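You operate a simulated robot arm through the tools that you are given. There is no shell and no other tool.

The job below is to be done with a simulated robot arm. You get a single attempt, and the scene is never put back.

Task
Shut the drill down: tap shut, hose vented, coupling in cup, power off.

The check looks at the end state, three seconds after you hand in, the way a careful person would. Anything else that was tipped, shoved, dropped, spilled or broken makes it a failure.

Robot
A 6-joint arm with a two-finger gripper, fixed in place. Base frame: the origin is on the floor under the middle of its stand, x ahead of it, y to its left, z up. Lengths are in mm, angles in degrees, forces in N, time in s.
It reaches about 1572 mm from its shoulder. Its first joint turns from -166.0 to 166.0 degrees. Payload 2.45 kg.
The tool frame sits at the grasp point between the pads (the TCP): z along the fingers, y along the line on which they close. The tips reach 20 mm beyond it. The gripper opens to 140 mm; its body begins 168 mm behind the TCP.
Orientation is that of the tool frame in the base frame, as a unit quaternion [x, y, z, w]. With the fingers straight down and closing along the base's y, the tool's x points along the base's -x, its y along +y and its z along -z.

Tools
- The arm moves only by the tool arm_command. Its argument "series" is a list of rows, each a list of 7 numbers: the shift along the base's x, y, z in units of 500 mm (1.0 is 500 mm), then the turn, a rotation vector about the base's x, y, z in units of 180 degrees (1.0 is 180 degrees), then the closure, from 0 (fully open) to 1 (shut). In form: [[x, y, z, ax, ay, az, grip], ...]. A call has 1 to 20 rows; each row is the pose to reach, as a shift and turn from the pose commanded when the call began. A call with a number of a shift or a turn outside -1 to 1 is refused whole. Each row takes 0.2 s and may step no farther than 50 mm and 8.6 degrees from the row before; otherwise, or with a gripper value out of range, the whole call is refused. Where a pose cannot be reached the arm comes as near as it can. A force on the tool above 40 N (or 10 N above the force at the start of the call, whichever is more), or a blocked arm, ends the call early, and 0.2 s more pass. Each finger travels about 45 mm/s and halts on what it meets, pressing with about 41 N; the grip force reading is that of the motor and also rises with nothing between the fingers. The clock runs only during rows and for 0.2 s after the last one: add rows that repeat a pose to give the fingers time. The reply holds the time, the measured pose of the TCP, the force on the tool along the base axes, the opening and the grip force, in the units named above and with some noise, with the torque about the TCP (base axes, N m) and any sound that the robot's microphone picked up.
- Cameras (640 x 400 px; columns grow to the right, rows downward): "scene" is fixed at [51.3, -501.3, 1381.9]; the picture's right is [0.83, -0.55, 0.00], its down [-0.16, -0.24, -0.96] and it looks along [0.53, 0.80, -0.29] (base axes); focal length 373 px, centre (320, 200). "wrist" rides on the gripper at [78, 11, -209] in the tool frame; the picture's right is [-0.14, 0.99, 0.00], its down [-0.92, -0.13, -0.37] and it looks along [-0.37, -0.05, 0.93] (tool axes); focal length 280 px, centre (320, 200). There is no depth. A picture from a camera that has moved, and an enlarged one, comes with that camera's place and axes in the base frame and with its lens.
- snapshot(camera): a new picture of that camera. It takes no simulated time.
- close_up(camera, box): a new picture of the part [left, top, right, bottom] of that camera's present view, enlarged. It takes no simulated time.
- finish_job(): hands the job in; it is judged then, once.

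Places have to be worked out from the pictures, the camera data and where the tool is seen. Open the gripper and draw the arm clear of the work before you hand the job in, unless the task says otherwise.

The tools are called after "Emit:" as name(argument=value, ...) on one line, values as JSON. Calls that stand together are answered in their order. arm_command: Moves the arm, as the interface text tells. Its arguments: {"type":"object","properties":{"series":{"type":"array","items":{"type":"array","items":{"type":"number"}}}},"required":["series"]} The other tools are called the same way: snapshot (camera) takes a picture; close_up (camera, box) takes an enlarged picture of a part of a camera's view; finish_job () hands the job in.

At the start:

```text
t: 0.0
ee_pos: [331.0, 843.0, 1147.5]
tcp_rot: [0.0, 1.0, 0.0, 0.0]
force: [0.1, 0.3, 0.4]
torque: [0.02, 0.01, 0.04]
gripper_width: 140.1
grasp_force: 0.1
```

scene: 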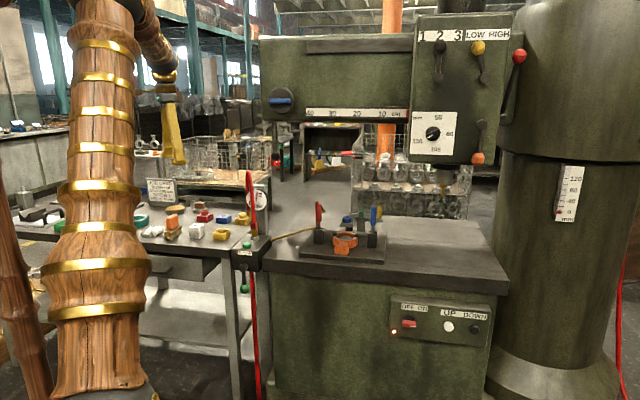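
wrist: 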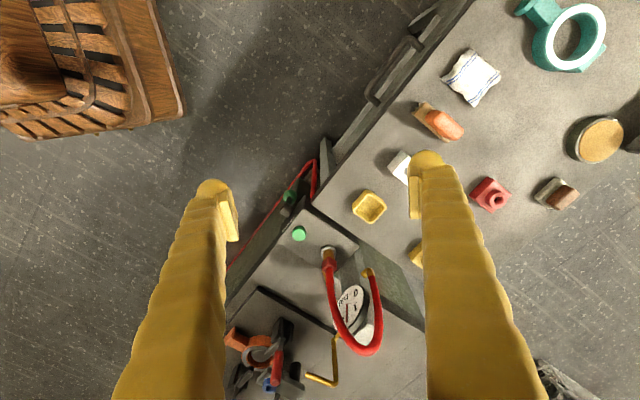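

I start by looking closely at the scene: the drill, the air line with tap and gauge, the cups, and the power switch panel. The pictures take no time, so I take several enlarged ones first.

Emit:
close_up(camera="scene", box=[200, 150, 400, 275])

Emit:
close_up(camera="scene", box=[370, 280, 510, 370])

Emit:
close_up(camera="scene", box=[130, 170, 290, 270])

Emit:
close_up(camera="wrist", box=[220, 180, 440, 400])

Emit:
close_up(camera="wrist", box=[220, 130, 420, 255])

Emit:
close_up(camera="scene", box=[400, 20, 540, 170])

```text
3.20 times, centred on (300, 212) of scene
camera zoom: at [51.3, -501.3, 1381.9], right [0.83, -0.55, 0.0], down [-0.16, -0.24, -0.96], along [0.53, 0.8, -0.29], focal length 1194 px, centre (384, 160)
```

zoom: 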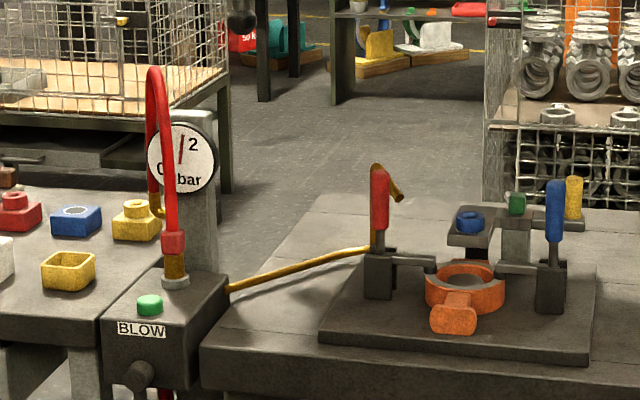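

```text
4.44 times, centred on (440, 325) of scene
camera zoom: at [51.3, -501.3, 1381.9], right [0.83, -0.55, 0.0], down [-0.16, -0.24, -0.96], along [0.53, 0.8, -0.29], focal length 1659 px, centre (-213, -356)
```

zoom: 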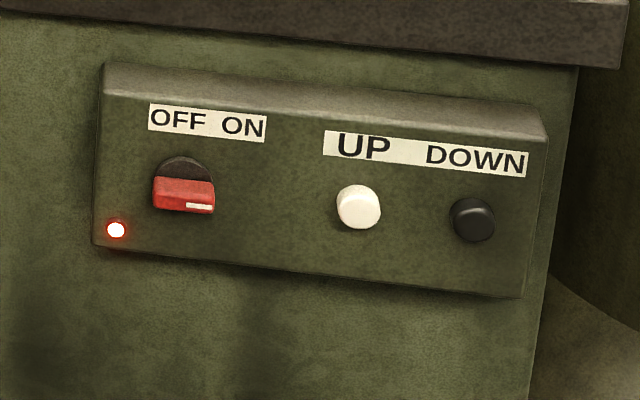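

```text
4.00 times, centred on (210, 220) of scene
camera zoom: at [51.3, -501.3, 1381.9], right [0.83, -0.55, 0.0], down [-0.16, -0.24, -0.96], along [0.53, 0.8, -0.29], focal length 1493 px, centre (760, 120)
```

zoom: 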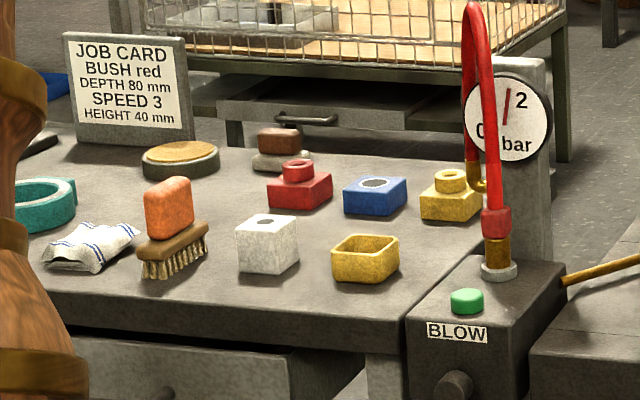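

```text
1.82 times, centred on (330, 290) of wrist
camera zoom: at [252.0, 854.2, 1355.8], right [0.14, 0.99, 0.0], down [0.92, -0.13, 0.37], along [0.37, -0.05, -0.93], focal length 510 px, centre (302, 36)
```

zoom: 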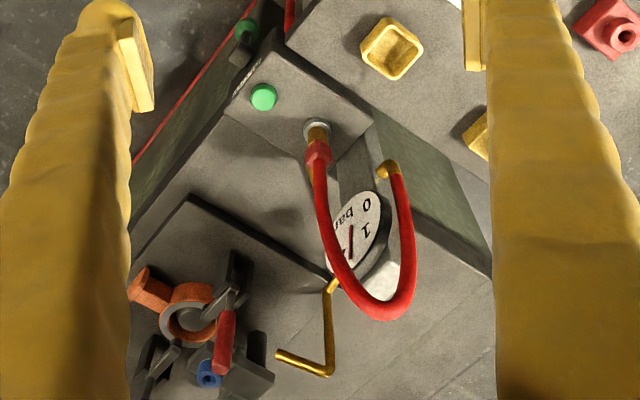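

```text
3.20 times, centred on (320, 192) of wrist
camera zoom: at [252.0, 854.2, 1355.8], right [0.14, 0.99, 0.0], down [0.92, -0.13, 0.37], along [0.37, -0.05, -0.93], focal length 897 px, centre (320, 224)
```

zoom: 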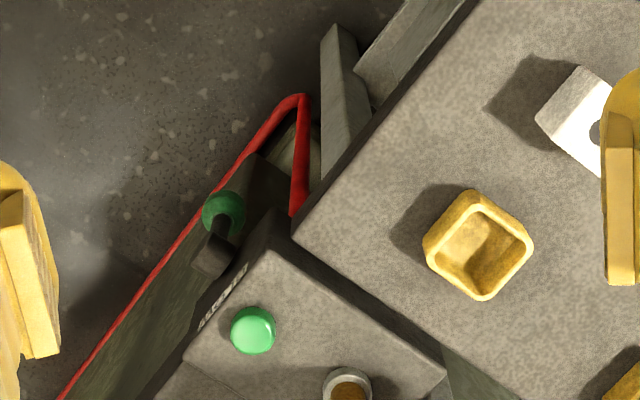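

```text
2.67 times, centred on (470, 95) of scene
camera zoom: at [51.3, -501.3, 1381.9], right [0.83, -0.55, 0.0], down [-0.16, -0.24, -0.96], along [0.53, 0.8, -0.29], focal length 995 px, centre (-80, 480)
```

zoom: 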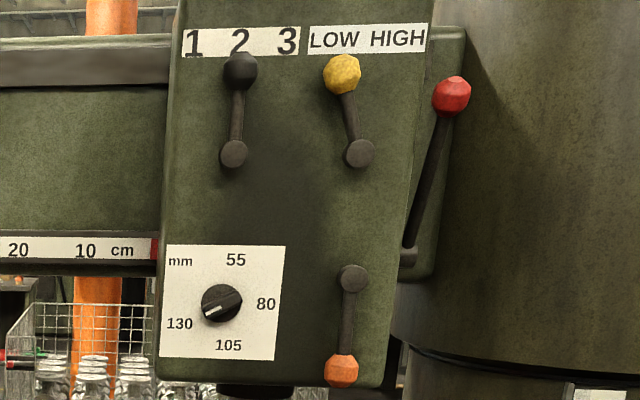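

The block with the green BLOW button carries the red hose's coupling on a brass stub, a gauge behind it reads about 1 bar, and something green (the tap handle?) hangs at the front. I look at the tap area closer.

Emit:
close_up(camera="scene", box=[215, 225, 295, 305])

Emit:
close_up(camera="scene", box=[220, 160, 290, 250])

Emit:
close_up(camera="wrist", box=[260, 170, 340, 250])

Emit:
close_up(camera="wrist", box=[290, 230, 400, 370])

Emit:
close_up(camera="scene", box=[220, 250, 300, 400])

```text
5.00 times, centred on (255, 265) of scene
camera zoom: at [51.3, -501.3, 1381.9], right [0.83, -0.55, 0.0], down [-0.16, -0.24, -0.96], along [0.53, 0.8, -0.29], focal length 1866 px, centre (645, -125)
```

zoom: 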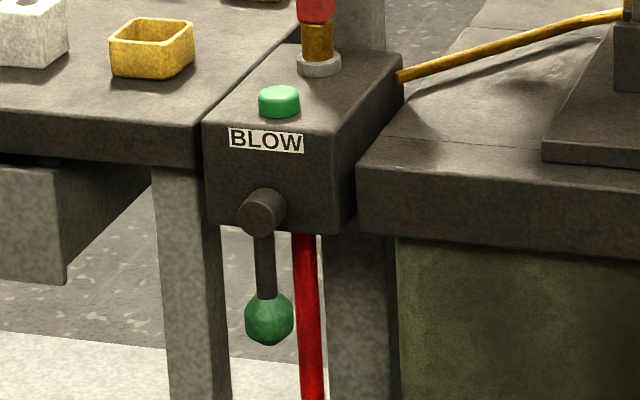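

```text
4.44 times, centred on (255, 205) of scene
camera zoom: at [51.3, -501.3, 1381.9], right [0.83, -0.55, 0.0], down [-0.16, -0.24, -0.96], along [0.53, 0.8, -0.29], focal length 1659 px, centre (609, 178)
```

zoom: 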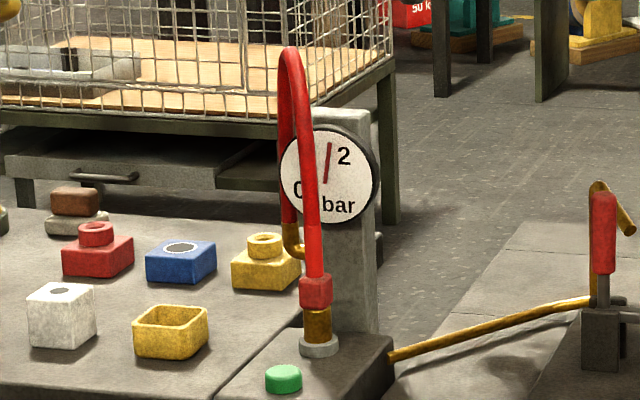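

```text
5.00 times, centred on (300, 210) of wrist
camera zoom: at [252.0, 854.2, 1355.8], right [0.14, 0.99, 0.0], down [0.92, -0.13, 0.37], along [0.37, -0.05, -0.93], focal length 1402 px, centre (420, 150)
```

zoom: 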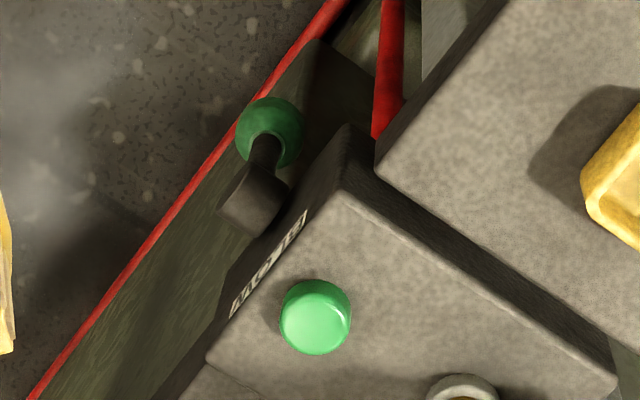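

```text
2.86 times, centred on (345, 300) of wrist
camera zoom: at [252.0, 854.2, 1355.8], right [0.14, 0.99, 0.0], down [0.92, -0.13, 0.37], along [0.37, -0.05, -0.93], focal length 801 px, centre (249, -86)
```

zoom: 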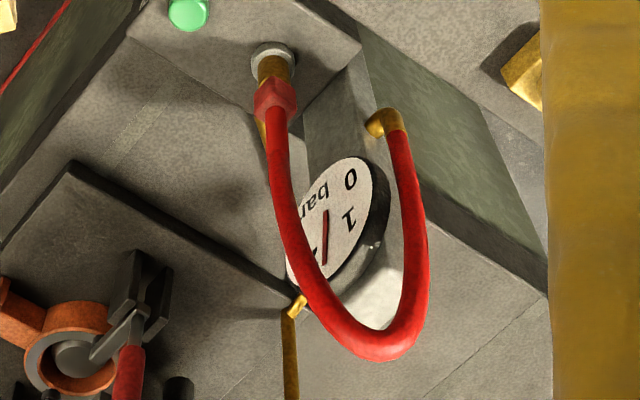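

```text
2.67 times, centred on (260, 325) of scene
camera zoom: at [51.3, -501.3, 1381.9], right [0.83, -0.55, 0.0], down [-0.16, -0.24, -0.96], along [0.53, 0.8, -0.29], focal length 995 px, centre (480, -133)
```

zoom: 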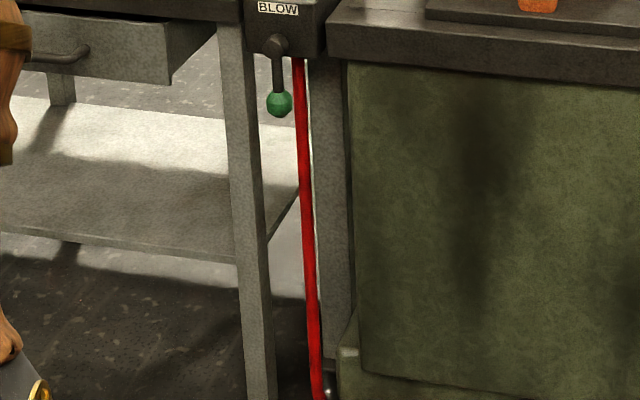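

From the two views I work out: the work is turned 45° about vertical, block top about z=785, BLOW button near (551,765,795), tap ball near (519,733,633) with its axis at z≈720, coupling collar near (609,822,845), cup near (509,928,~800). I first yaw the tool so the camera will be on top when the fingers later point horizontally at the block, moving slightly back while staying high.

Emit:
arm_command(series=[[0.009, -0.018, 0, 0, 0, -0.045, 0], [0.018, -0.036, 0, 0, 0, -0.09, 0], [0.026, -0.053, 0, 0, 0, -0.135, 0], [0.035, -0.07, 0, 0, 0, -0.18, 0], [0.044, -0.088, 0, 0, 0, -0.225, 0], [0.053, -0.105, 0, 0, 0, -0.27, 0], [0.061, -0.123, 0, 0, 0, -0.315, 0], [0.07, -0.14, 0, 0, 0, -0.36, 0], [0.079, -0.158, 0, 0, 0, -0.405, 0], [0.088, -0.175, 0, 0, 0, -0.45, 0], [0.096, -0.193, 0, 0, 0, -0.495, 0], [0.105, -0.21, 0, 0, 0, -0.54, 0], [0.114, -0.228, 0, 0, 0, -0.585, 0], [0.123, -0.245, 0, 0, 0, -0.63, 0], [0.131, -0.263, 0, 0, 0, -0.675, 0], [0.14, -0.28, 0, 0, 0, -0.72, 0], [0.14, -0.28, 0, 0, 0, -0.75, 0], [0.14, -0.28, 0, 0, 0, -0.75, 0]])

```text
t: 3.8
ee_pos: [412.3, 708.2, 1146.6]
tcp_rot: [0.831, 0.556, -0.005, -0.011]
force: [0.4, -0.6, -0.1]
torque: [0.0, -0.01, 0.01]
gripper_width: 139.8
grasp_force: 0.1
out of reach, approached as far as the arm can: row 14, 15, 16, 17, 18
```

The last joint's limit was hit about 22° short, so the camera-on-top posture isn't available here. I turn back the other way, to the natural posture with the camera below the horizontal fingers.

Emit:
arm_command(series=[[0, 0, 0, 0, 0, 0.046, 0], [0, 0, 0, 0, 0, 0.092, 0], [0, 0, 0, 0, 0, 0.138, 0], [0, 0, 0, 0, 0, 0.184, 0], [0, 0, 0, 0, 0, 0.23, 0], [0, 0, 0, 0, 0, 0.276, 0], [0, 0, 0, 0, 0, 0.322, 0], [0, 0, 0, 0, 0, 0.368, 0], [0, 0, 0, 0, 0, 0.414, 0], [0, 0, 0, 0, 0, 0.46, 0], [0, 0, 0, 0, 0, 0.506, 0], [0, 0, 0, 0, 0, 0.552, 0], [0, 0, 0, 0, 0, 0.598, 0], [0, 0, 0, 0, 0, 0.644, 0], [0, 0, 0, 0, 0, 0.69, 0], [0, 0, 0, 0, 0, 0.736, 0], [0, 0, 0, 0, 0, 0.782, 0], [0, 0, 0, 0, 0, 0.828, 0], [0, 0, 0, 0, 0, 0.874, 0], [0, 0, 0, 0, 0, 0.874, 0]])

```text
t: 8.0
ee_pos: [413.3, 708.3, 1146.6]
tcp_rot: [-0.382, 0.924, -0.013, 0.003]
force: [0.0, -1.4, 0.0]
torque: [-0.03, -0.01, 0.0]
gripper_width: 140.0
grasp_force: 0.0
```

The tool's yaw is now right (tool x toward the robot). Next I pitch the fingers up 90° to point horizontally along (0.707, 0.707, 0), backing off in front of the block and coming down to z≈1000.

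Emit:
arm_command(series=[[0.003, -0.011, -0.024, 0.0295, -0.0295, 0, 0], [0.006, -0.021, -0.049, 0.059, -0.059, 0, 0], [0.009, -0.032, -0.073, 0.0884, -0.0884, 0, 0], [0.012, -0.043, -0.098, 0.1179, -0.1179, 0, 0], [0.014, -0.053, -0.122, 0.1473, -0.1473, 0, 0], [0.017, -0.064, -0.147, 0.1768, -0.1768, 0, 0], [0.02, -0.075, -0.171, 0.2063, -0.2063, 0, 0], [0.023, -0.085, -0.195, 0.2357, -0.2357, 0, 0], [0.026, -0.096, -0.22, 0.2652, -0.2652, 0, 0], [0.029, -0.107, -0.244, 0.2947, -0.2947, 0, 0], [0.032, -0.117, -0.269, 0.3241, -0.3241, 0, 0], [0.035, -0.128, -0.293, 0.3536, -0.3536, 0, 0], [0.035, -0.128, -0.293, 0.3536, -0.3536, 0, 0]])

Emit:
snapshot(camera="scene")

Emit:
snapshot(camera="wrist")

```text
t: 10.8
ee_pos: [422.4, 649.3, 1027.7]
tcp_rot: [-0.276, 0.657, 0.241, 0.658]
force: [0.0, 0.4, -0.8]
torque: [0.01, -0.04, -0.03]
gripper_width: 140.1
grasp_force: 0.0
out of reach, approached as far as the arm can: row 11, 12, 13
```

```text
taken
```

scene: 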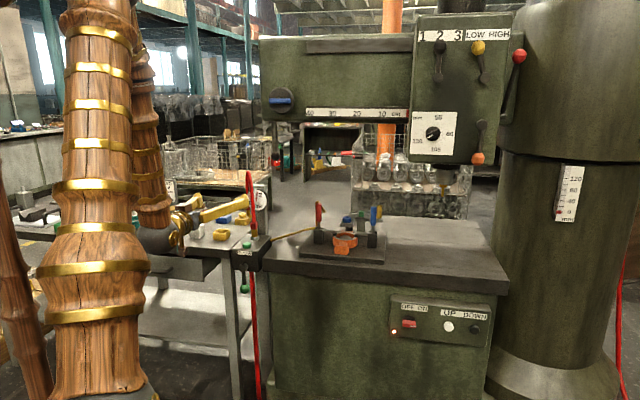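

```text
taken
camera wrist: at [262.9, 511.1, 952.3], right [-0.68, 0.73, 0.09], down [-0.2, -0.3, 0.93], along [0.71, 0.61, 0.35], focal length 280 px, centre (320, 200)
```

wrist: 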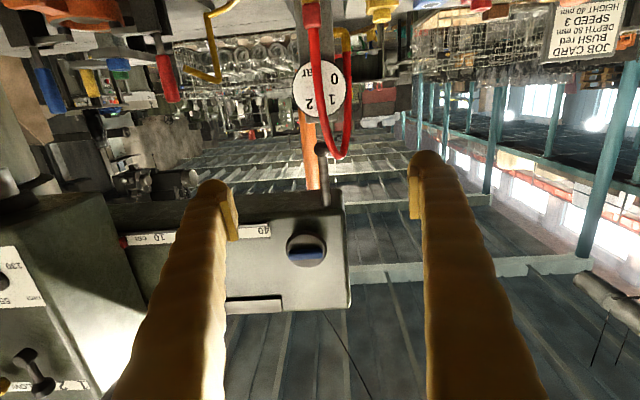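

The fingers are horizontal now (the fold limit of the elbow is what kept it from the exact pose). I go down in front of the tap to about z=650 with a small orientation correction, then look at the tap with the wrist camera.

Emit:
arm_command(series=[[-0.001, -0.004, -0.075, 0, 0, 0, 0], [-0.002, -0.008, -0.15, 0.003, 0.001, 0.002, 0], [-0.004, -0.012, -0.225, 0.006, 0.003, 0.005, 0], [-0.005, -0.015, -0.3, 0.009, 0.004, 0.007, 0], [-0.006, -0.019, -0.375, 0.012, 0.005, 0.009, 0], [-0.008, -0.023, -0.45, 0.0144, 0.0065, 0.0116, 0], [-0.009, -0.027, -0.525, 0.0144, 0.0065, 0.0116, 0], [-0.01, -0.03, -0.6, 0.0144, 0.0065, 0.0116, 0], [-0.012, -0.034, -0.675, 0.0144, 0.0065, 0.0116, 0], [-0.0126, -0.038, -0.755, 0.0144, 0.0065, 0.0116, 0], [-0.0126, -0.038, -0.755, 0.0144, 0.0065, 0.0116, 0]])

Emit:
snapshot(camera="scene")

Emit:
snapshot(camera="wrist")

```text
t: 13.2
ee_pos: [496.7, 635.8, 683.5]
tcp_rot: [-0.344, 0.627, 0.184, 0.674]
force: [-0.5, -0.4, 0.2]
torque: [-0.02, 0.04, -0.01]
gripper_width: 139.9
grasp_force: 0.1
out of reach, approached as far as the arm can: row 1, 2, 3, 4, 5, 6, 7, 8, 9, 10, 11
```

```text
taken
```

scene: 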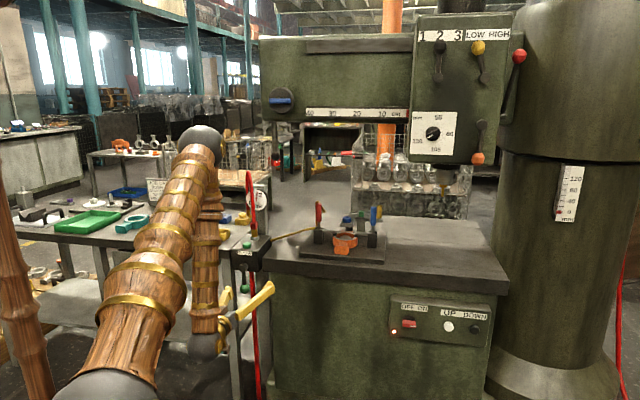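

```text
taken
camera wrist: at [349.6, 484.4, 609.2], right [-0.69, 0.71, -0.1], down [-0.31, -0.18, 0.93], along [0.65, 0.68, 0.34], focal length 280 px, centre (320, 200)
```

wrist: 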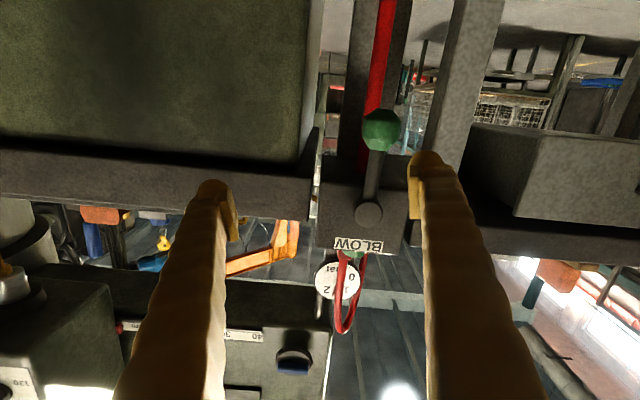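

The exact pose is not reachable that near the base, but farther out should be. The wrist view (upside down) clearly shows the tap; I look at it enlarged.

Emit:
close_up(camera="wrist", box=[300, 80, 430, 270])

Emit:
close_up(camera="scene", box=[170, 230, 300, 370])

```text
2.11 times, centred on (365, 175) of wrist
camera zoom: at [349.6, 484.4, 609.2], right [-0.69, 0.71, -0.1], down [-0.31, -0.18, 0.93], along [0.65, 0.68, 0.34], focal length 590 px, centre (225, 253)
```

zoom: 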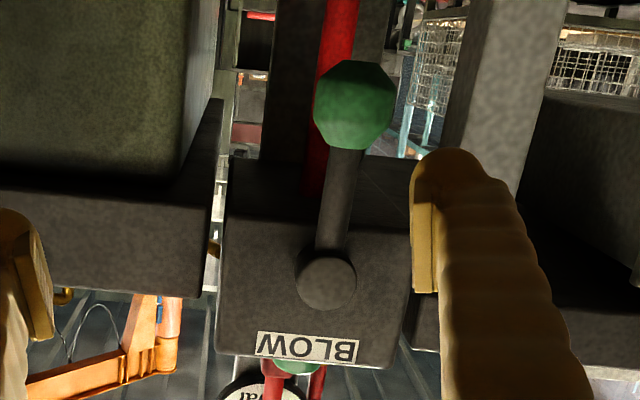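

```text
2.86 times, centred on (235, 300) of scene
camera zoom: at [51.3, -501.3, 1381.9], right [0.83, -0.55, 0.0], down [-0.16, -0.24, -0.96], along [0.53, 0.8, -0.29], focal length 1066 px, centre (563, -86)
```

zoom: 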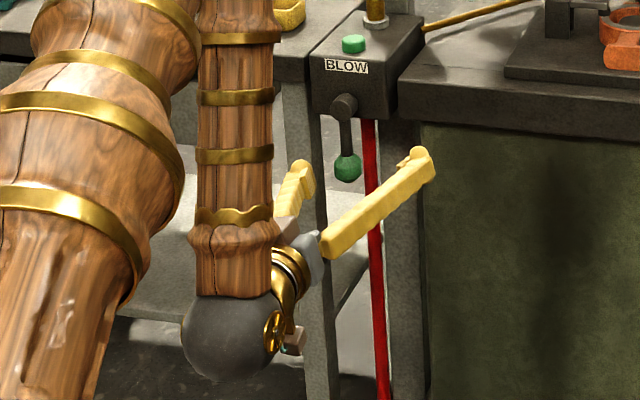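

The ball hangs straight down (in line with the pipe = open), axis at about z=720, lever about 87 mm. I close the gripper into a peg, pitch it 15° down and place it right of the ball in front of the block, so I can push the lever clockwise (to the left) a quarter turn.

Emit:
arm_command(series=[[0.007, 0.002, -0.009, 0, 0.011, -0.0005, 1], [0.013, 0.003, -0.017, 0, 0.021, -0.001, 1], [0.02, 0.005, -0.026, 0, 0.032, -0.0016, 1], [0.027, 0.006, -0.035, 0, 0.042, -0.002, 1], [0.033, 0.008, -0.044, 0, 0.053, -0.0026, 1], [0.04, 0.009, -0.052, 0, 0.064, -0.003, 1], [0.047, 0.011, -0.061, 0, 0.074, -0.0037, 1], [0.054, 0.012, -0.07, 0, 0.085, -0.004, 1], [0.06, 0.014, -0.078, 0, 0.095, -0.005, 1], [0.067, 0.015, -0.087, 0, 0.106, -0.0053, 1], [0.067, 0.015, -0.087, 0, 0.106, -0.0053, 1]])

Emit:
snapshot(camera="wrist")

Emit:
close_up(camera="scene", box=[170, 230, 300, 370])

```text
t: 15.6
ee_pos: [549.0, 683.7, 662.2]
tcp_rot: [-0.347, 0.723, 0.161, 0.575]
force: [0.5, 0.4, 0.1]
torque: [0.05, -0.05, 0.0]
gripper_width: 0.0
grasp_force: 29.8
out of reach, approached as far as the arm can: row 1, 2, 3, 4, 5, 6, 7, 8, 9, 10, 11
```

```text
taken
camera wrist: at [383.4, 534.6, 645.3], right [-0.67, 0.74, -0.03], down [-0.09, -0.03, 1.0], along [0.74, 0.67, 0.09], focal length 280 px, centre (320, 200)
```

wrist: 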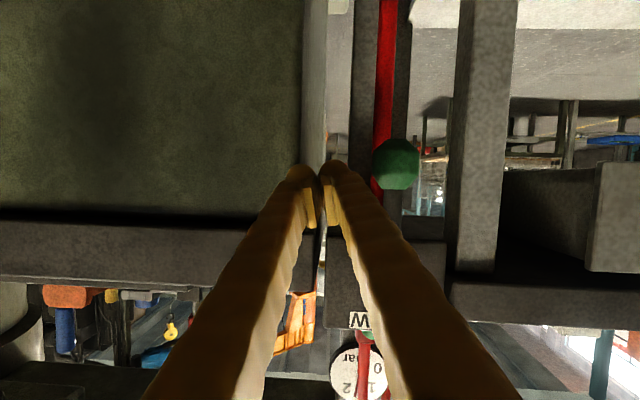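

```text
2.86 times, centred on (235, 300) of scene
camera zoom: at [51.3, -501.3, 1381.9], right [0.83, -0.55, 0.0], down [-0.16, -0.24, -0.96], along [0.53, 0.8, -0.29], focal length 1066 px, centre (563, -86)
```

zoom: 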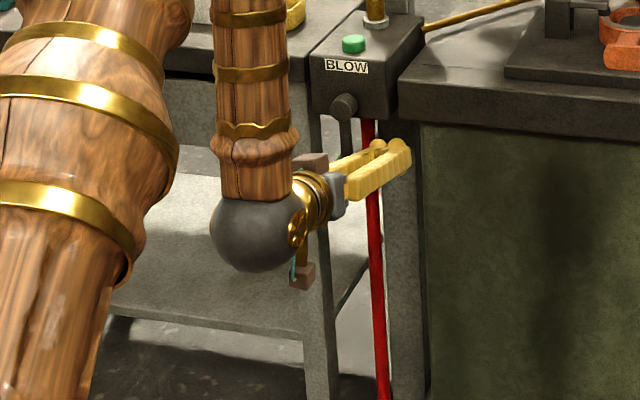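

The peg ended right of the lever without touching anything, though not exactly where asked. I check the whole arm in the scene picture to understand its reach limits.

Emit:
snapshot(camera="scene")

Emit:
close_up(camera="scene", box=[220, 240, 300, 300])

Emit:
close_up(camera="wrist", box=[270, 100, 450, 260])

```text
taken
```

scene: 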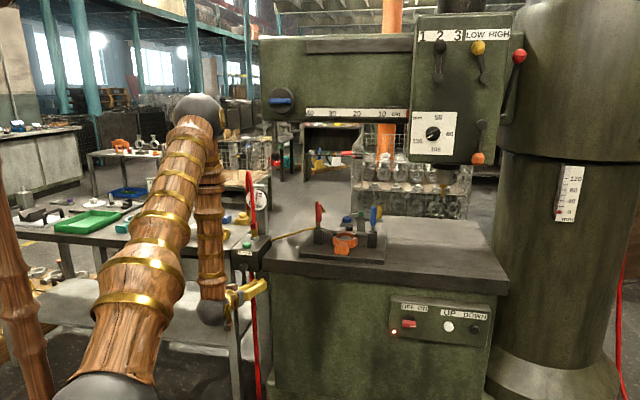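

```text
6.67 times, centred on (260, 270) of scene
camera zoom: at [51.3, -501.3, 1381.9], right [0.83, -0.55, 0.0], down [-0.16, -0.24, -0.96], along [0.53, 0.8, -0.29], focal length 2488 px, centre (720, -267)
```

zoom: 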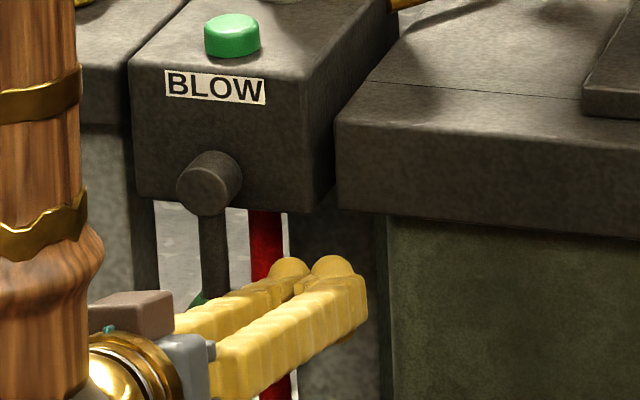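

```text
2.50 times, centred on (360, 180) of wrist
camera zoom: at [383.4, 534.6, 645.3], right [-0.67, 0.74, -0.03], down [-0.09, -0.03, 1.0], along [0.74, 0.67, 0.09], focal length 701 px, centre (220, 250)
```

zoom: 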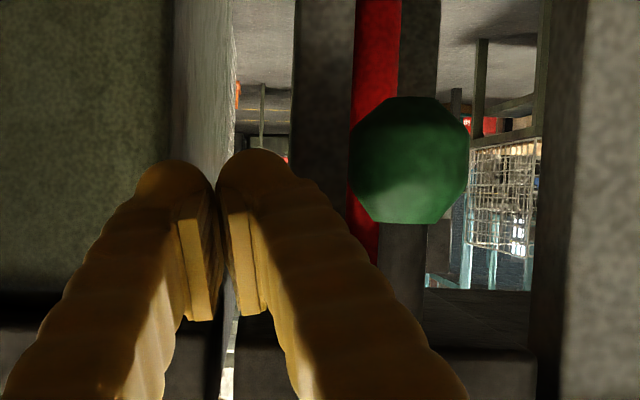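

The model now fits: ball about r=-155, z=634, and the closed fingertips stand about 30 mm to its right with no force. I push slowly to the left and watch the force to see whether the lever goes that way.

Emit:
arm_command(series=[[-0.0141, 0.0141, 0, 0, 0, 0, 1], [-0.0283, 0.0283, 0, 0, 0, 0, 1], [-0.0354, 0.0354, 0, 0, 0, 0, 1], [-0.0424, 0.0424, 0, 0, 0, 0, 1], [-0.0495, 0.0495, -0.004, 0, 0, 0, 1], [-0.0566, 0.0566, -0.01, 0, 0, 0, 1], [-0.0625, 0.0625, -0.015, 0, 0, 0, 1]])

Emit:
close_up(camera="wrist", box=[270, 100, 450, 260])

Emit:
close_up(camera="scene", box=[220, 240, 300, 300])

```text
t: 16.6
ee_pos: [532.1, 698.7, 662.6]
tcp_rot: [-0.345, 0.724, 0.158, 0.576]
force: [1.4, -12.4, 9.2]
torque: [-0.12, 0.09, 0.1]
gripper_width: 0.0
grasp_force: 29.2
stopped in row 4: the force on the tool passed its limit at 49 N (the readings are from after the stop); the commanded pose is now the measured one
```

```text
2.50 times, centred on (360, 180) of wrist
camera zoom: at [365.2, 551.3, 646.9], right [-0.66, 0.75, -0.04], down [-0.09, -0.03, 1.0], along [0.74, 0.66, 0.09], focal length 701 px, centre (220, 250)
```

zoom: 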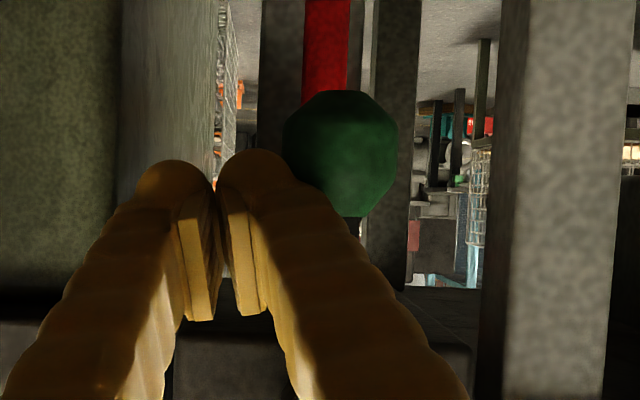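

```text
6.67 times, centred on (260, 270) of scene
camera zoom: at [51.3, -501.3, 1381.9], right [0.83, -0.55, 0.0], down [-0.16, -0.24, -0.96], along [0.53, 0.8, -0.29], focal length 2488 px, centre (720, -267)
```

zoom: 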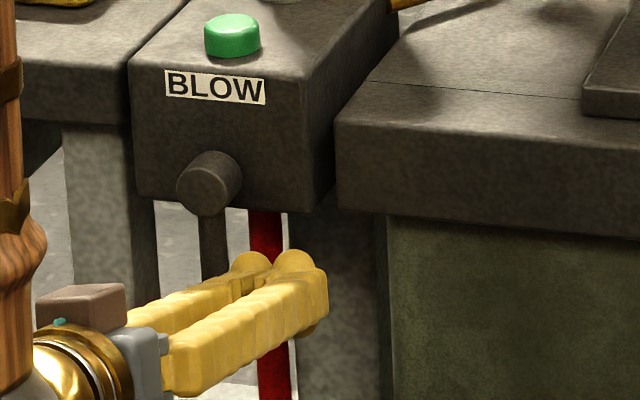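

The lever did not move left: the force jumped to 49 N with the fingers against the ball, so there is a stop on that side. I back off, withdraw, and go round to the ball's left side to push it to the right instead.

Emit:
arm_command(series=[[0.01, -0.01, 0, 0, 0, 0, 1], [0.014, -0.014, 0, 0, 0, 0, 1], [-0.006, -0.034, 0, 0, 0, 0, 1], [-0.026, -0.054, 0, 0, 0, 0, 1], [-0.05, -0.078, 0, 0, 0, 0, 1], [-0.05, -0.078, 0, 0, 0, 0, 1]])

Emit:
snapshot(camera="wrist")

```text
t: 18.0
ee_pos: [514.8, 665.6, 667.9]
tcp_rot: [-0.353, 0.72, 0.153, 0.577]
force: [0.5, -0.3, 0.1]
torque: [-0.03, -0.02, -0.01]
gripper_width: 0.0
grasp_force: 28.8
out of reach, approached as far as the arm can: row 4, 5, 6
```

```text
taken
camera wrist: at [347.4, 515.6, 651.9], right [-0.67, 0.74, -0.06], down [-0.1, -0.01, 0.99], along [0.74, 0.67, 0.08], focal length 280 px, centre (320, 200)
```

wrist: 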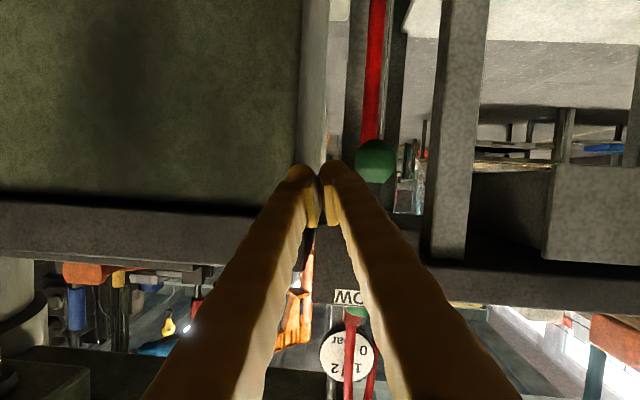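

Clear of the ball now (tips about 10 mm in front of it). I raise a little above ball height, slide left past the lever in front of it, then go in again on its left side.

Emit:
arm_command(series=[[0, 0, 0.012, 0, 0, 0, 1], [0, 0, 0.024, 0, 0, 0, 1], [-0.03, 0.03, 0.024, 0, 0, 0, 1], [-0.06, 0.06, 0.024, 0, 0, 0, 1], [-0.09, 0.09, 0.024, 0, 0, 0, 1], [-0.12, 0.12, 0.024, 0, 0, 0, 1], [-0.153, 0.153, 0.024, 0, 0, 0, 1], [-0.153, 0.153, 0.024, 0, 0, 0, 1]])

Emit:
snapshot(camera="wrist")

```text
t: 19.8
ee_pos: [439.5, 741.0, 682.2]
tcp_rot: [-0.348, 0.723, 0.155, 0.577]
force: [-0.6, 0.2, 0.0]
torque: [0.01, 0.05, 0.0]
gripper_width: 0.0
grasp_force: 29.8
out of reach, approached as far as the arm can: row 1, 2, 3, 4, 5, 6
```

```text
taken
camera wrist: at [272.4, 593.7, 665.0], right [-0.66, 0.75, -0.05], down [-0.09, -0.02, 1.0], along [0.74, 0.66, 0.09], focal length 280 px, centre (320, 200)
```

wrist: 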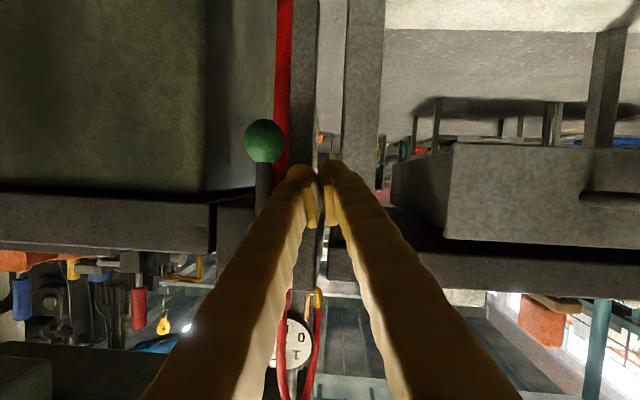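

The tips are left of the lever now. I go down to stem height and forward so the tips overlap the lever's plane, still about 15 mm clear on its left.

Emit:
arm_command(series=[[0, 0, -0.02, 0, 0, 0, 1], [0.01, 0.01, -0.04, 0, 0, 0, 1], [0.026, 0.026, -0.04, 0, 0, 0, 1], [0.04, 0.04, -0.04, 0, 0, 0, 1], [0.0523, 0.0523, -0.04, 0, 0, 0, 1], [0.0523, 0.0523, -0.04, 0, 0, 0, 1]])

Emit:
snapshot(camera="wrist")

Emit:
close_up(camera="scene", box=[200, 240, 300, 310])

```text
t: 21.2
ee_pos: [463.4, 768.7, 659.3]
tcp_rot: [-0.346, 0.724, 0.159, 0.576]
force: [-0.5, 0.3, 0.1]
torque: [-0.02, -0.02, -0.02]
gripper_width: 0.1
grasp_force: 30.2
out of reach, approached as far as the arm can: row 1, 2
```

```text
taken
camera wrist: at [297.3, 620.0, 643.8], right [-0.66, 0.75, -0.04], down [-0.09, -0.03, 1.0], along [0.74, 0.66, 0.09], focal length 280 px, centre (320, 200)
```

wrist: 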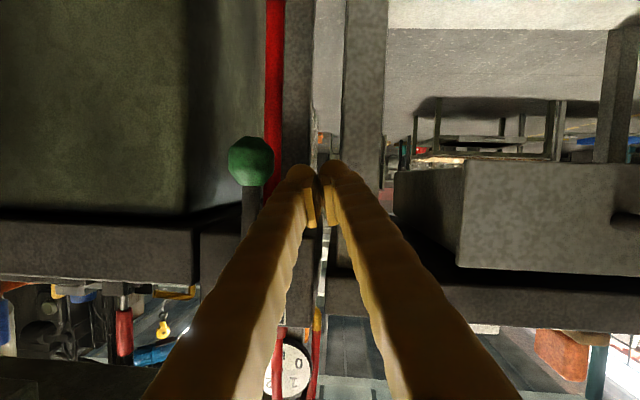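

```text
5.71 times, centred on (250, 275) of scene
camera zoom: at [51.3, -501.3, 1381.9], right [0.83, -0.55, 0.0], down [-0.16, -0.24, -0.96], along [0.53, 0.8, -0.29], focal length 2133 px, centre (720, -229)
```

zoom: 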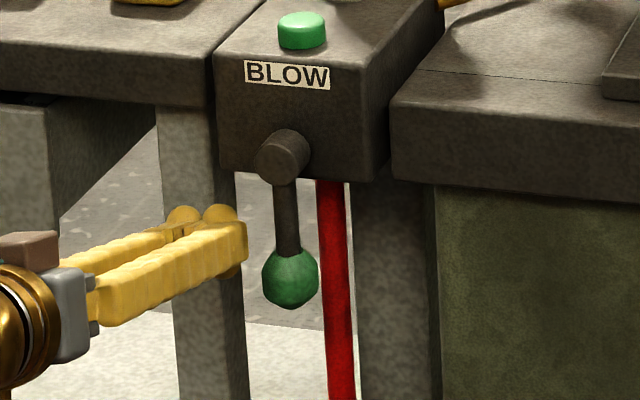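

The tips are in plane with the lever, left of it. I push slowly to the right and watch the force.

Emit:
arm_command(series=[[0.0212, -0.0212, 0, 0, 0, 0, 1], [0.0354, -0.0354, 0.002, 0, 0, 0, 1], [0.0424, -0.0424, 0.001, 0, 0, 0, 1], [0.0495, -0.0495, -0.002, 0, 0, 0, 1], [0.0566, -0.0566, -0.006, 0, 0, 0, 1], [0.0636, -0.0636, -0.01, 0, 0, 0, 1], [0.0707, -0.0707, -0.013, 0, 0, 0, 1]])

Emit:
close_up(camera="scene", box=[200, 240, 300, 310])

Emit:
snapshot(camera="wrist")

```text
t: 22.8
ee_pos: [499.4, 732.9, 652.9]
tcp_rot: [-0.347, 0.723, 0.159, 0.576]
force: [-3.3, 1.4, 2.8]
torque: [0.01, -0.07, 0.03]
gripper_width: 0.1
grasp_force: 29.6
```

```text
5.71 times, centred on (250, 275) of scene
camera zoom: at [51.3, -501.3, 1381.9], right [0.83, -0.55, 0.0], down [-0.16, -0.24, -0.96], along [0.53, 0.8, -0.29], focal length 2133 px, centre (720, -229)
```

zoom: 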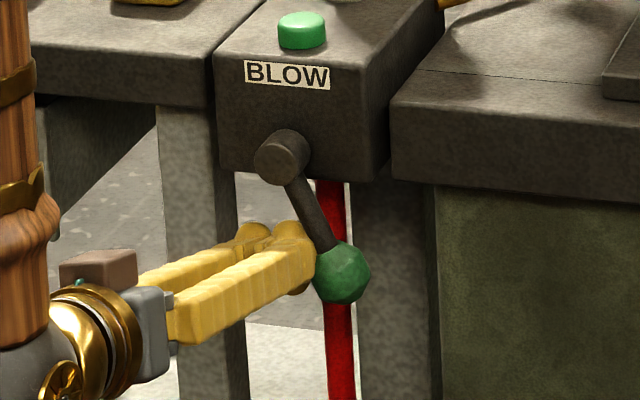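

```text
taken
camera wrist: at [332.5, 584.9, 637.2], right [-0.66, 0.75, -0.04], down [-0.09, -0.03, 1.0], along [0.74, 0.66, 0.09], focal length 280 px, centre (320, 200)
```

wrist: 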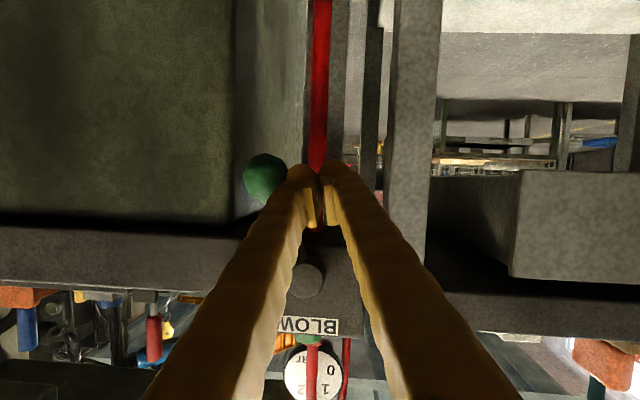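

The lever turns freely to the right (about 27° already, 5 N). I continue along the arc, moving under the ball as it rises.

Emit:
arm_command(series=[[0.0085, -0.0085, -0.004, 0, 0, 0, 1], [0.018, -0.018, -0.0064, 0, 0, 0, 1], [0.0283, -0.0283, -0.006, 0, 0, 0, 1], [0.0396, -0.0396, -0.006, 0, 0, 0, 1], [0.0506, -0.0506, -0.0054, 0, 0, 0, 1], [0.0622, -0.0622, 0, 0, 0, 0, 1], [0.0735, -0.0735, 0.006, 0, 0, 0, 1], [0.0849, -0.0849, 0.012, 0, 0, 0, 1], [0.0948, -0.0948, 0.02, 0, 0, 0, 1], [0.1047, -0.1047, 0.029, 0, 0, 0, 1], [0.1143, -0.1143, 0.038, 0, 0, 0, 1]])

Emit:
close_up(camera="scene", box=[200, 240, 300, 310])

Emit:
snapshot(camera="wrist")

```text
t: 25.2
ee_pos: [555.3, 674.6, 671.9]
tcp_rot: [-0.345, 0.724, 0.158, 0.576]
force: [-1.1, -0.3, -1.4]
torque: [0.01, 0.03, -0.01]
gripper_width: 0.0
grasp_force: 29.8
```

```text
5.71 times, centred on (250, 275) of scene
camera zoom: at [51.3, -501.3, 1381.9], right [0.83, -0.55, 0.0], down [-0.16, -0.24, -0.96], along [0.53, 0.8, -0.29], focal length 2133 px, centre (720, -229)
```

zoom: 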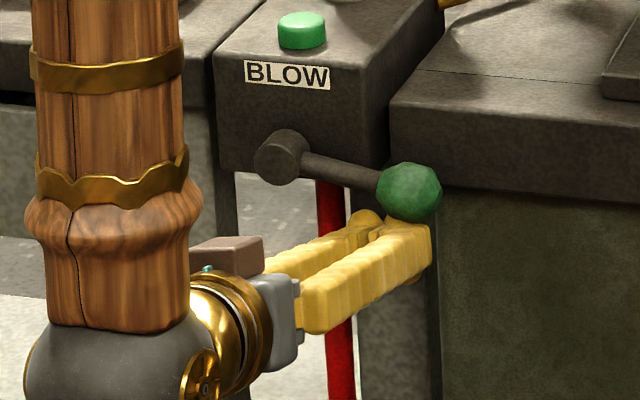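

```text
taken
camera wrist: at [388.5, 527.3, 655.5], right [-0.66, 0.75, -0.04], down [-0.09, -0.03, 1.0], along [0.74, 0.66, 0.09], focal length 280 px, centre (320, 200)
```

wrist: 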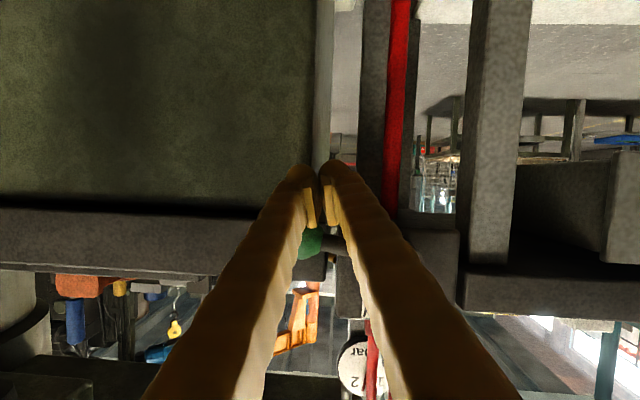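

The lever is at roughly 80°. I finish by moving under the ball and lifting in small steps until it meets its stop.

Emit:
arm_command(series=[[0.007, -0.007, 0.01, 0, 0, 0, 1], [0.014, -0.014, 0.02, 0, 0, 0, 1], [0.021, -0.021, 0.028, 0, 0, 0, 1], [0.021, -0.021, 0.036, 0, 0, 0, 1], [0.021, -0.021, 0.044, 0, 0, 0, 1], [0.021, -0.021, 0.05, 0, 0, 0, 1]])

Emit:
close_up(camera="scene", box=[200, 240, 300, 310])

```text
t: 26.3
ee_pos: [560.7, 667.5, 689.2]
tcp_rot: [-0.343, 0.727, 0.154, 0.575]
force: [-1.3, -1.7, -10.7]
torque: [0.03, 0.12, 0.01]
gripper_width: 0.1
grasp_force: 29.3
out of reach, approached as far as the arm can: row 3, 4, 5
stopped in row 5: the force on the tool passed its limit at 46 N (the readings are from after the stop); the commanded pose is now the measured one
```

```text
5.71 times, centred on (250, 275) of scene
camera zoom: at [51.3, -501.3, 1381.9], right [0.83, -0.55, 0.0], down [-0.16, -0.24, -0.96], along [0.53, 0.8, -0.29], focal length 2133 px, centre (720, -229)
```

zoom: 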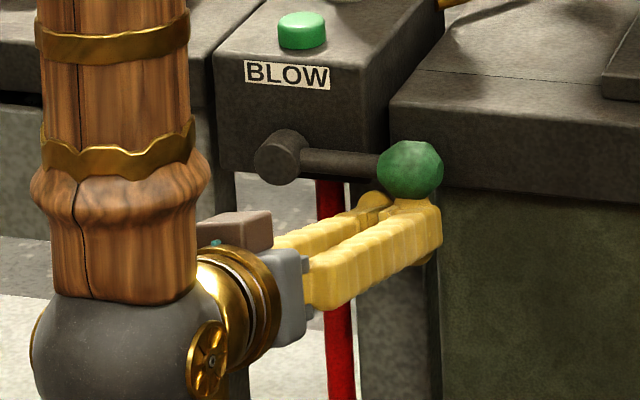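

The lever is horizontal and against its stop: tap shut. I drop away from the ball, then back off while pitching the fingers down to 50°, which also suits the next step (pressing BLOW from above).

Emit:
arm_command(series=[[0, 0, -0.02, 0, 0, 0, 1], [0, 0, -0.04, 0, 0, 0, 1], [0, 0, -0.056, 0, 0, 0, 1], [-0.01, -0.01, -0.056, -0.0126, 0.0239, -0.0009, 1], [-0.02, -0.02, -0.056, -0.0253, 0.0478, -0.0018, 1], [-0.03, -0.03, -0.056, -0.0379, 0.0717, -0.0027, 1], [-0.04, -0.04, -0.056, -0.0506, 0.0957, -0.0036, 1], [-0.05, -0.05, -0.056, -0.0632, 0.1196, -0.0045, 1], [-0.06, -0.06, -0.056, -0.0759, 0.1435, -0.0054, 1], [-0.0707, -0.0707, -0.056, -0.0885, 0.1674, -0.0063, 1], [-0.0707, -0.0707, -0.056, -0.0885, 0.1674, -0.0063, 1]])

Emit:
snapshot(camera="scene")

Emit:
snapshot(camera="wrist")

Emit:
close_up(camera="scene", box=[200, 170, 300, 310])

```text
t: 28.7
ee_pos: [526.5, 639.9, 667.8]
tcp_rot: [-0.363, 0.868, 0.112, 0.319]
force: [0.0, -0.3, 0.5]
torque: [-0.01, -0.01, 0.0]
gripper_width: 0.2
grasp_force: 29.2
out of reach, approached as far as the arm can: row 5, 6, 7, 8, 9, 10, 11
```

```text
taken
```

scene: 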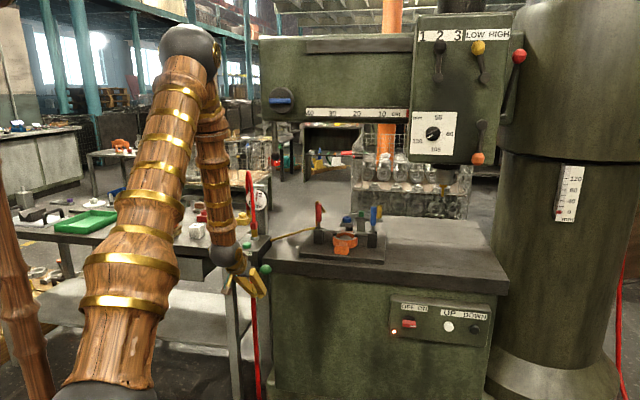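

```text
taken
camera wrist: at [378.2, 515.2, 778.9], right [-0.62, 0.78, 0.05], down [0.41, 0.27, 0.87], along [0.67, 0.56, -0.48], focal length 280 px, centre (320, 200)
```

wrist: 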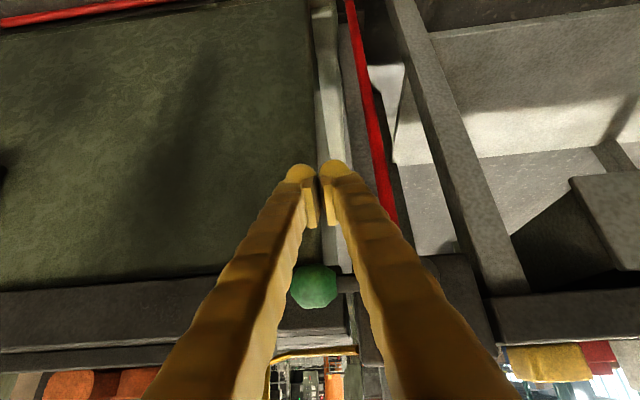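

```text
2.86 times, centred on (250, 240) of scene
camera zoom: at [51.3, -501.3, 1381.9], right [0.83, -0.55, 0.0], down [-0.16, -0.24, -0.96], along [0.53, 0.8, -0.29], focal length 1066 px, centre (520, 86)
```

zoom: 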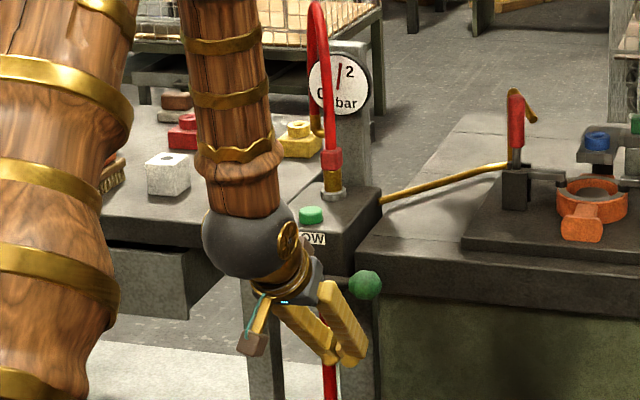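

The tap lever stays horizontal after release. Next I rise in front of the block and hover the closed fingertips above the BLOW button.

Emit:
arm_command(series=[[-0.005, 0.002, 0.06, 0, 0, 0, 1], [-0.02, 0.012, 0.12, 0, 0, 0, 1], [-0.045, 0.032, 0.18, 0, 0, 0, 1], [-0.07, 0.052, 0.24, 0, 0, 0, 1], [-0.095, 0.072, 0.31, 0, 0, 0, 1], [-0.1144, 0.0868, 0.3844, 0, 0, 0, 1], [-0.07, 0.13, 0.3844, 0, 0, 0, 1], [-0.02, 0.18, 0.37, 0, 0, 0, 1], [0.0298, 0.231, 0.3544, 0, 0, 0, 1], [0.0298, 0.231, 0.3544, 0, 0, 0, 1]])

Emit:
snapshot(camera="scene")

Emit:
snapshot(camera="wrist")

Emit:
close_up(camera="scene", box=[200, 160, 300, 280])

```text
t: 30.9
ee_pos: [540.3, 756.6, 845.4]
tcp_rot: [-0.36, 0.868, 0.131, 0.317]
force: [-0.4, 0.3, 0.3]
torque: [0.02, -0.02, 0.03]
gripper_width: 0.3
grasp_force: 29.3
out of reach, approached as far as the arm can: row 1, 2
```

```text
taken
```

scene: 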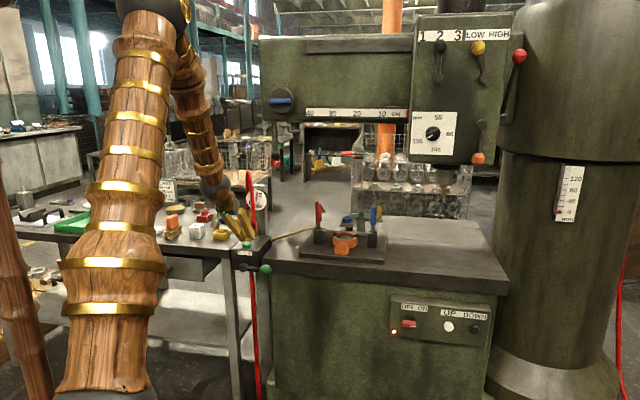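

```text
taken
camera wrist: at [394.9, 627.7, 954.9], right [-0.63, 0.77, 0.09], down [0.42, 0.24, 0.87], along [0.66, 0.58, -0.48], focal length 280 px, centre (320, 200)
```

wrist: 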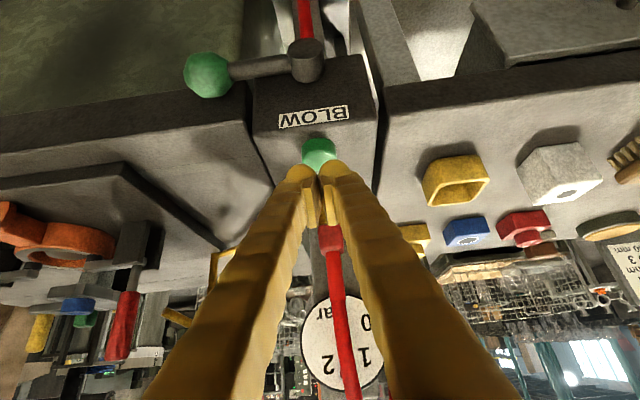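

```text
3.33 times, centred on (250, 220) of scene
camera zoom: at [51.3, -501.3, 1381.9], right [0.83, -0.55, 0.0], down [-0.16, -0.24, -0.96], along [0.53, 0.8, -0.29], focal length 1244 px, centre (553, 133)
```

zoom: 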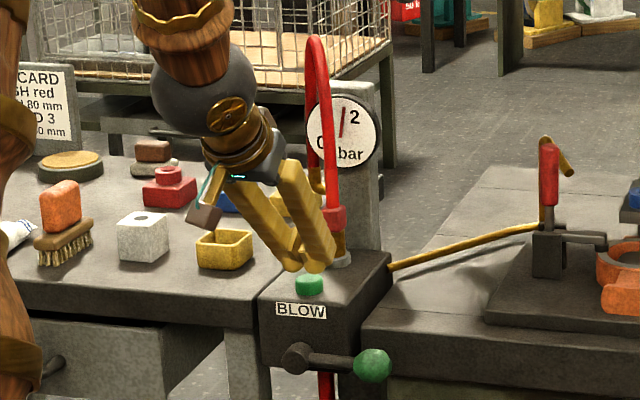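

The fingertips are right above the green button. I lower them, first quickly, then in 2 mm steps, to press it.

Emit:
arm_command(series=[[0, 0, -0.02, 0, 0, 0, 1], [0, 0, -0.036, 0, 0, 0, 1], [0, 0, -0.042, 0, 0, 0, 1], [0, 0, -0.046, 0, 0, 0, 1], [0, 0, -0.05, 0, 0, 0, 1], [0, 0, -0.054, 0, 0, 0, 1], [0, 0, -0.058, 0, 0, 0, 1], [0, 0, -0.062, 0, 0, 0, 1], [0, 0, -0.066, 0, 0, 0, 1], [0, 0, -0.07, 0, 0, 0, 1]])

Emit:
close_up(camera="scene", box=[200, 160, 300, 280])

Emit:
close_up(camera="wrist", box=[240, 90, 400, 390])

```text
t: 32.5
ee_pos: [541.5, 757.7, 822.0]
tcp_rot: [-0.359, 0.867, 0.131, 0.319]
force: [-3.0, -5.3, 23.3]
torque: [-0.05, 0.2, 0.06]
gripper_width: 6.2
grasp_force: 29.1
stopped in row 7: the force on the tool passed its limit at 42 N (the readings are from after the stop); the commanded pose is now the measured one
```

```text
3.33 times, centred on (250, 220) of scene
camera zoom: at [51.3, -501.3, 1381.9], right [0.83, -0.55, 0.0], down [-0.16, -0.24, -0.96], along [0.53, 0.8, -0.29], focal length 1244 px, centre (553, 133)
```

zoom: 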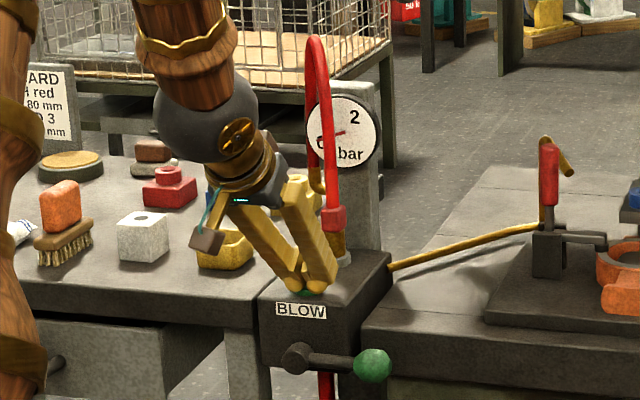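

```text
1.33 times, centred on (320, 240) of wrist
camera zoom: at [395.5, 627.4, 929.5], right [-0.63, 0.77, 0.09], down [0.42, 0.24, 0.88], along [0.66, 0.59, -0.47], focal length 374 px, centre (320, 147)
```

zoom: 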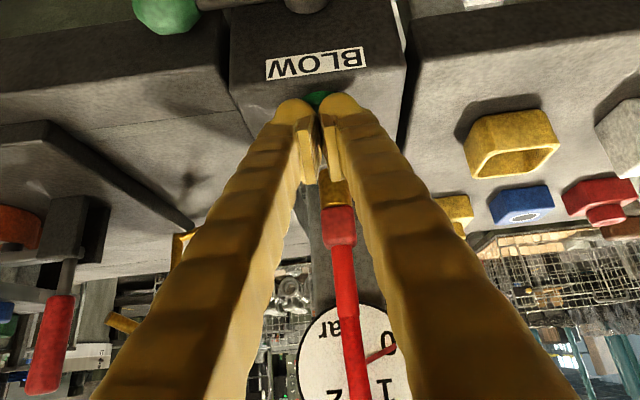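

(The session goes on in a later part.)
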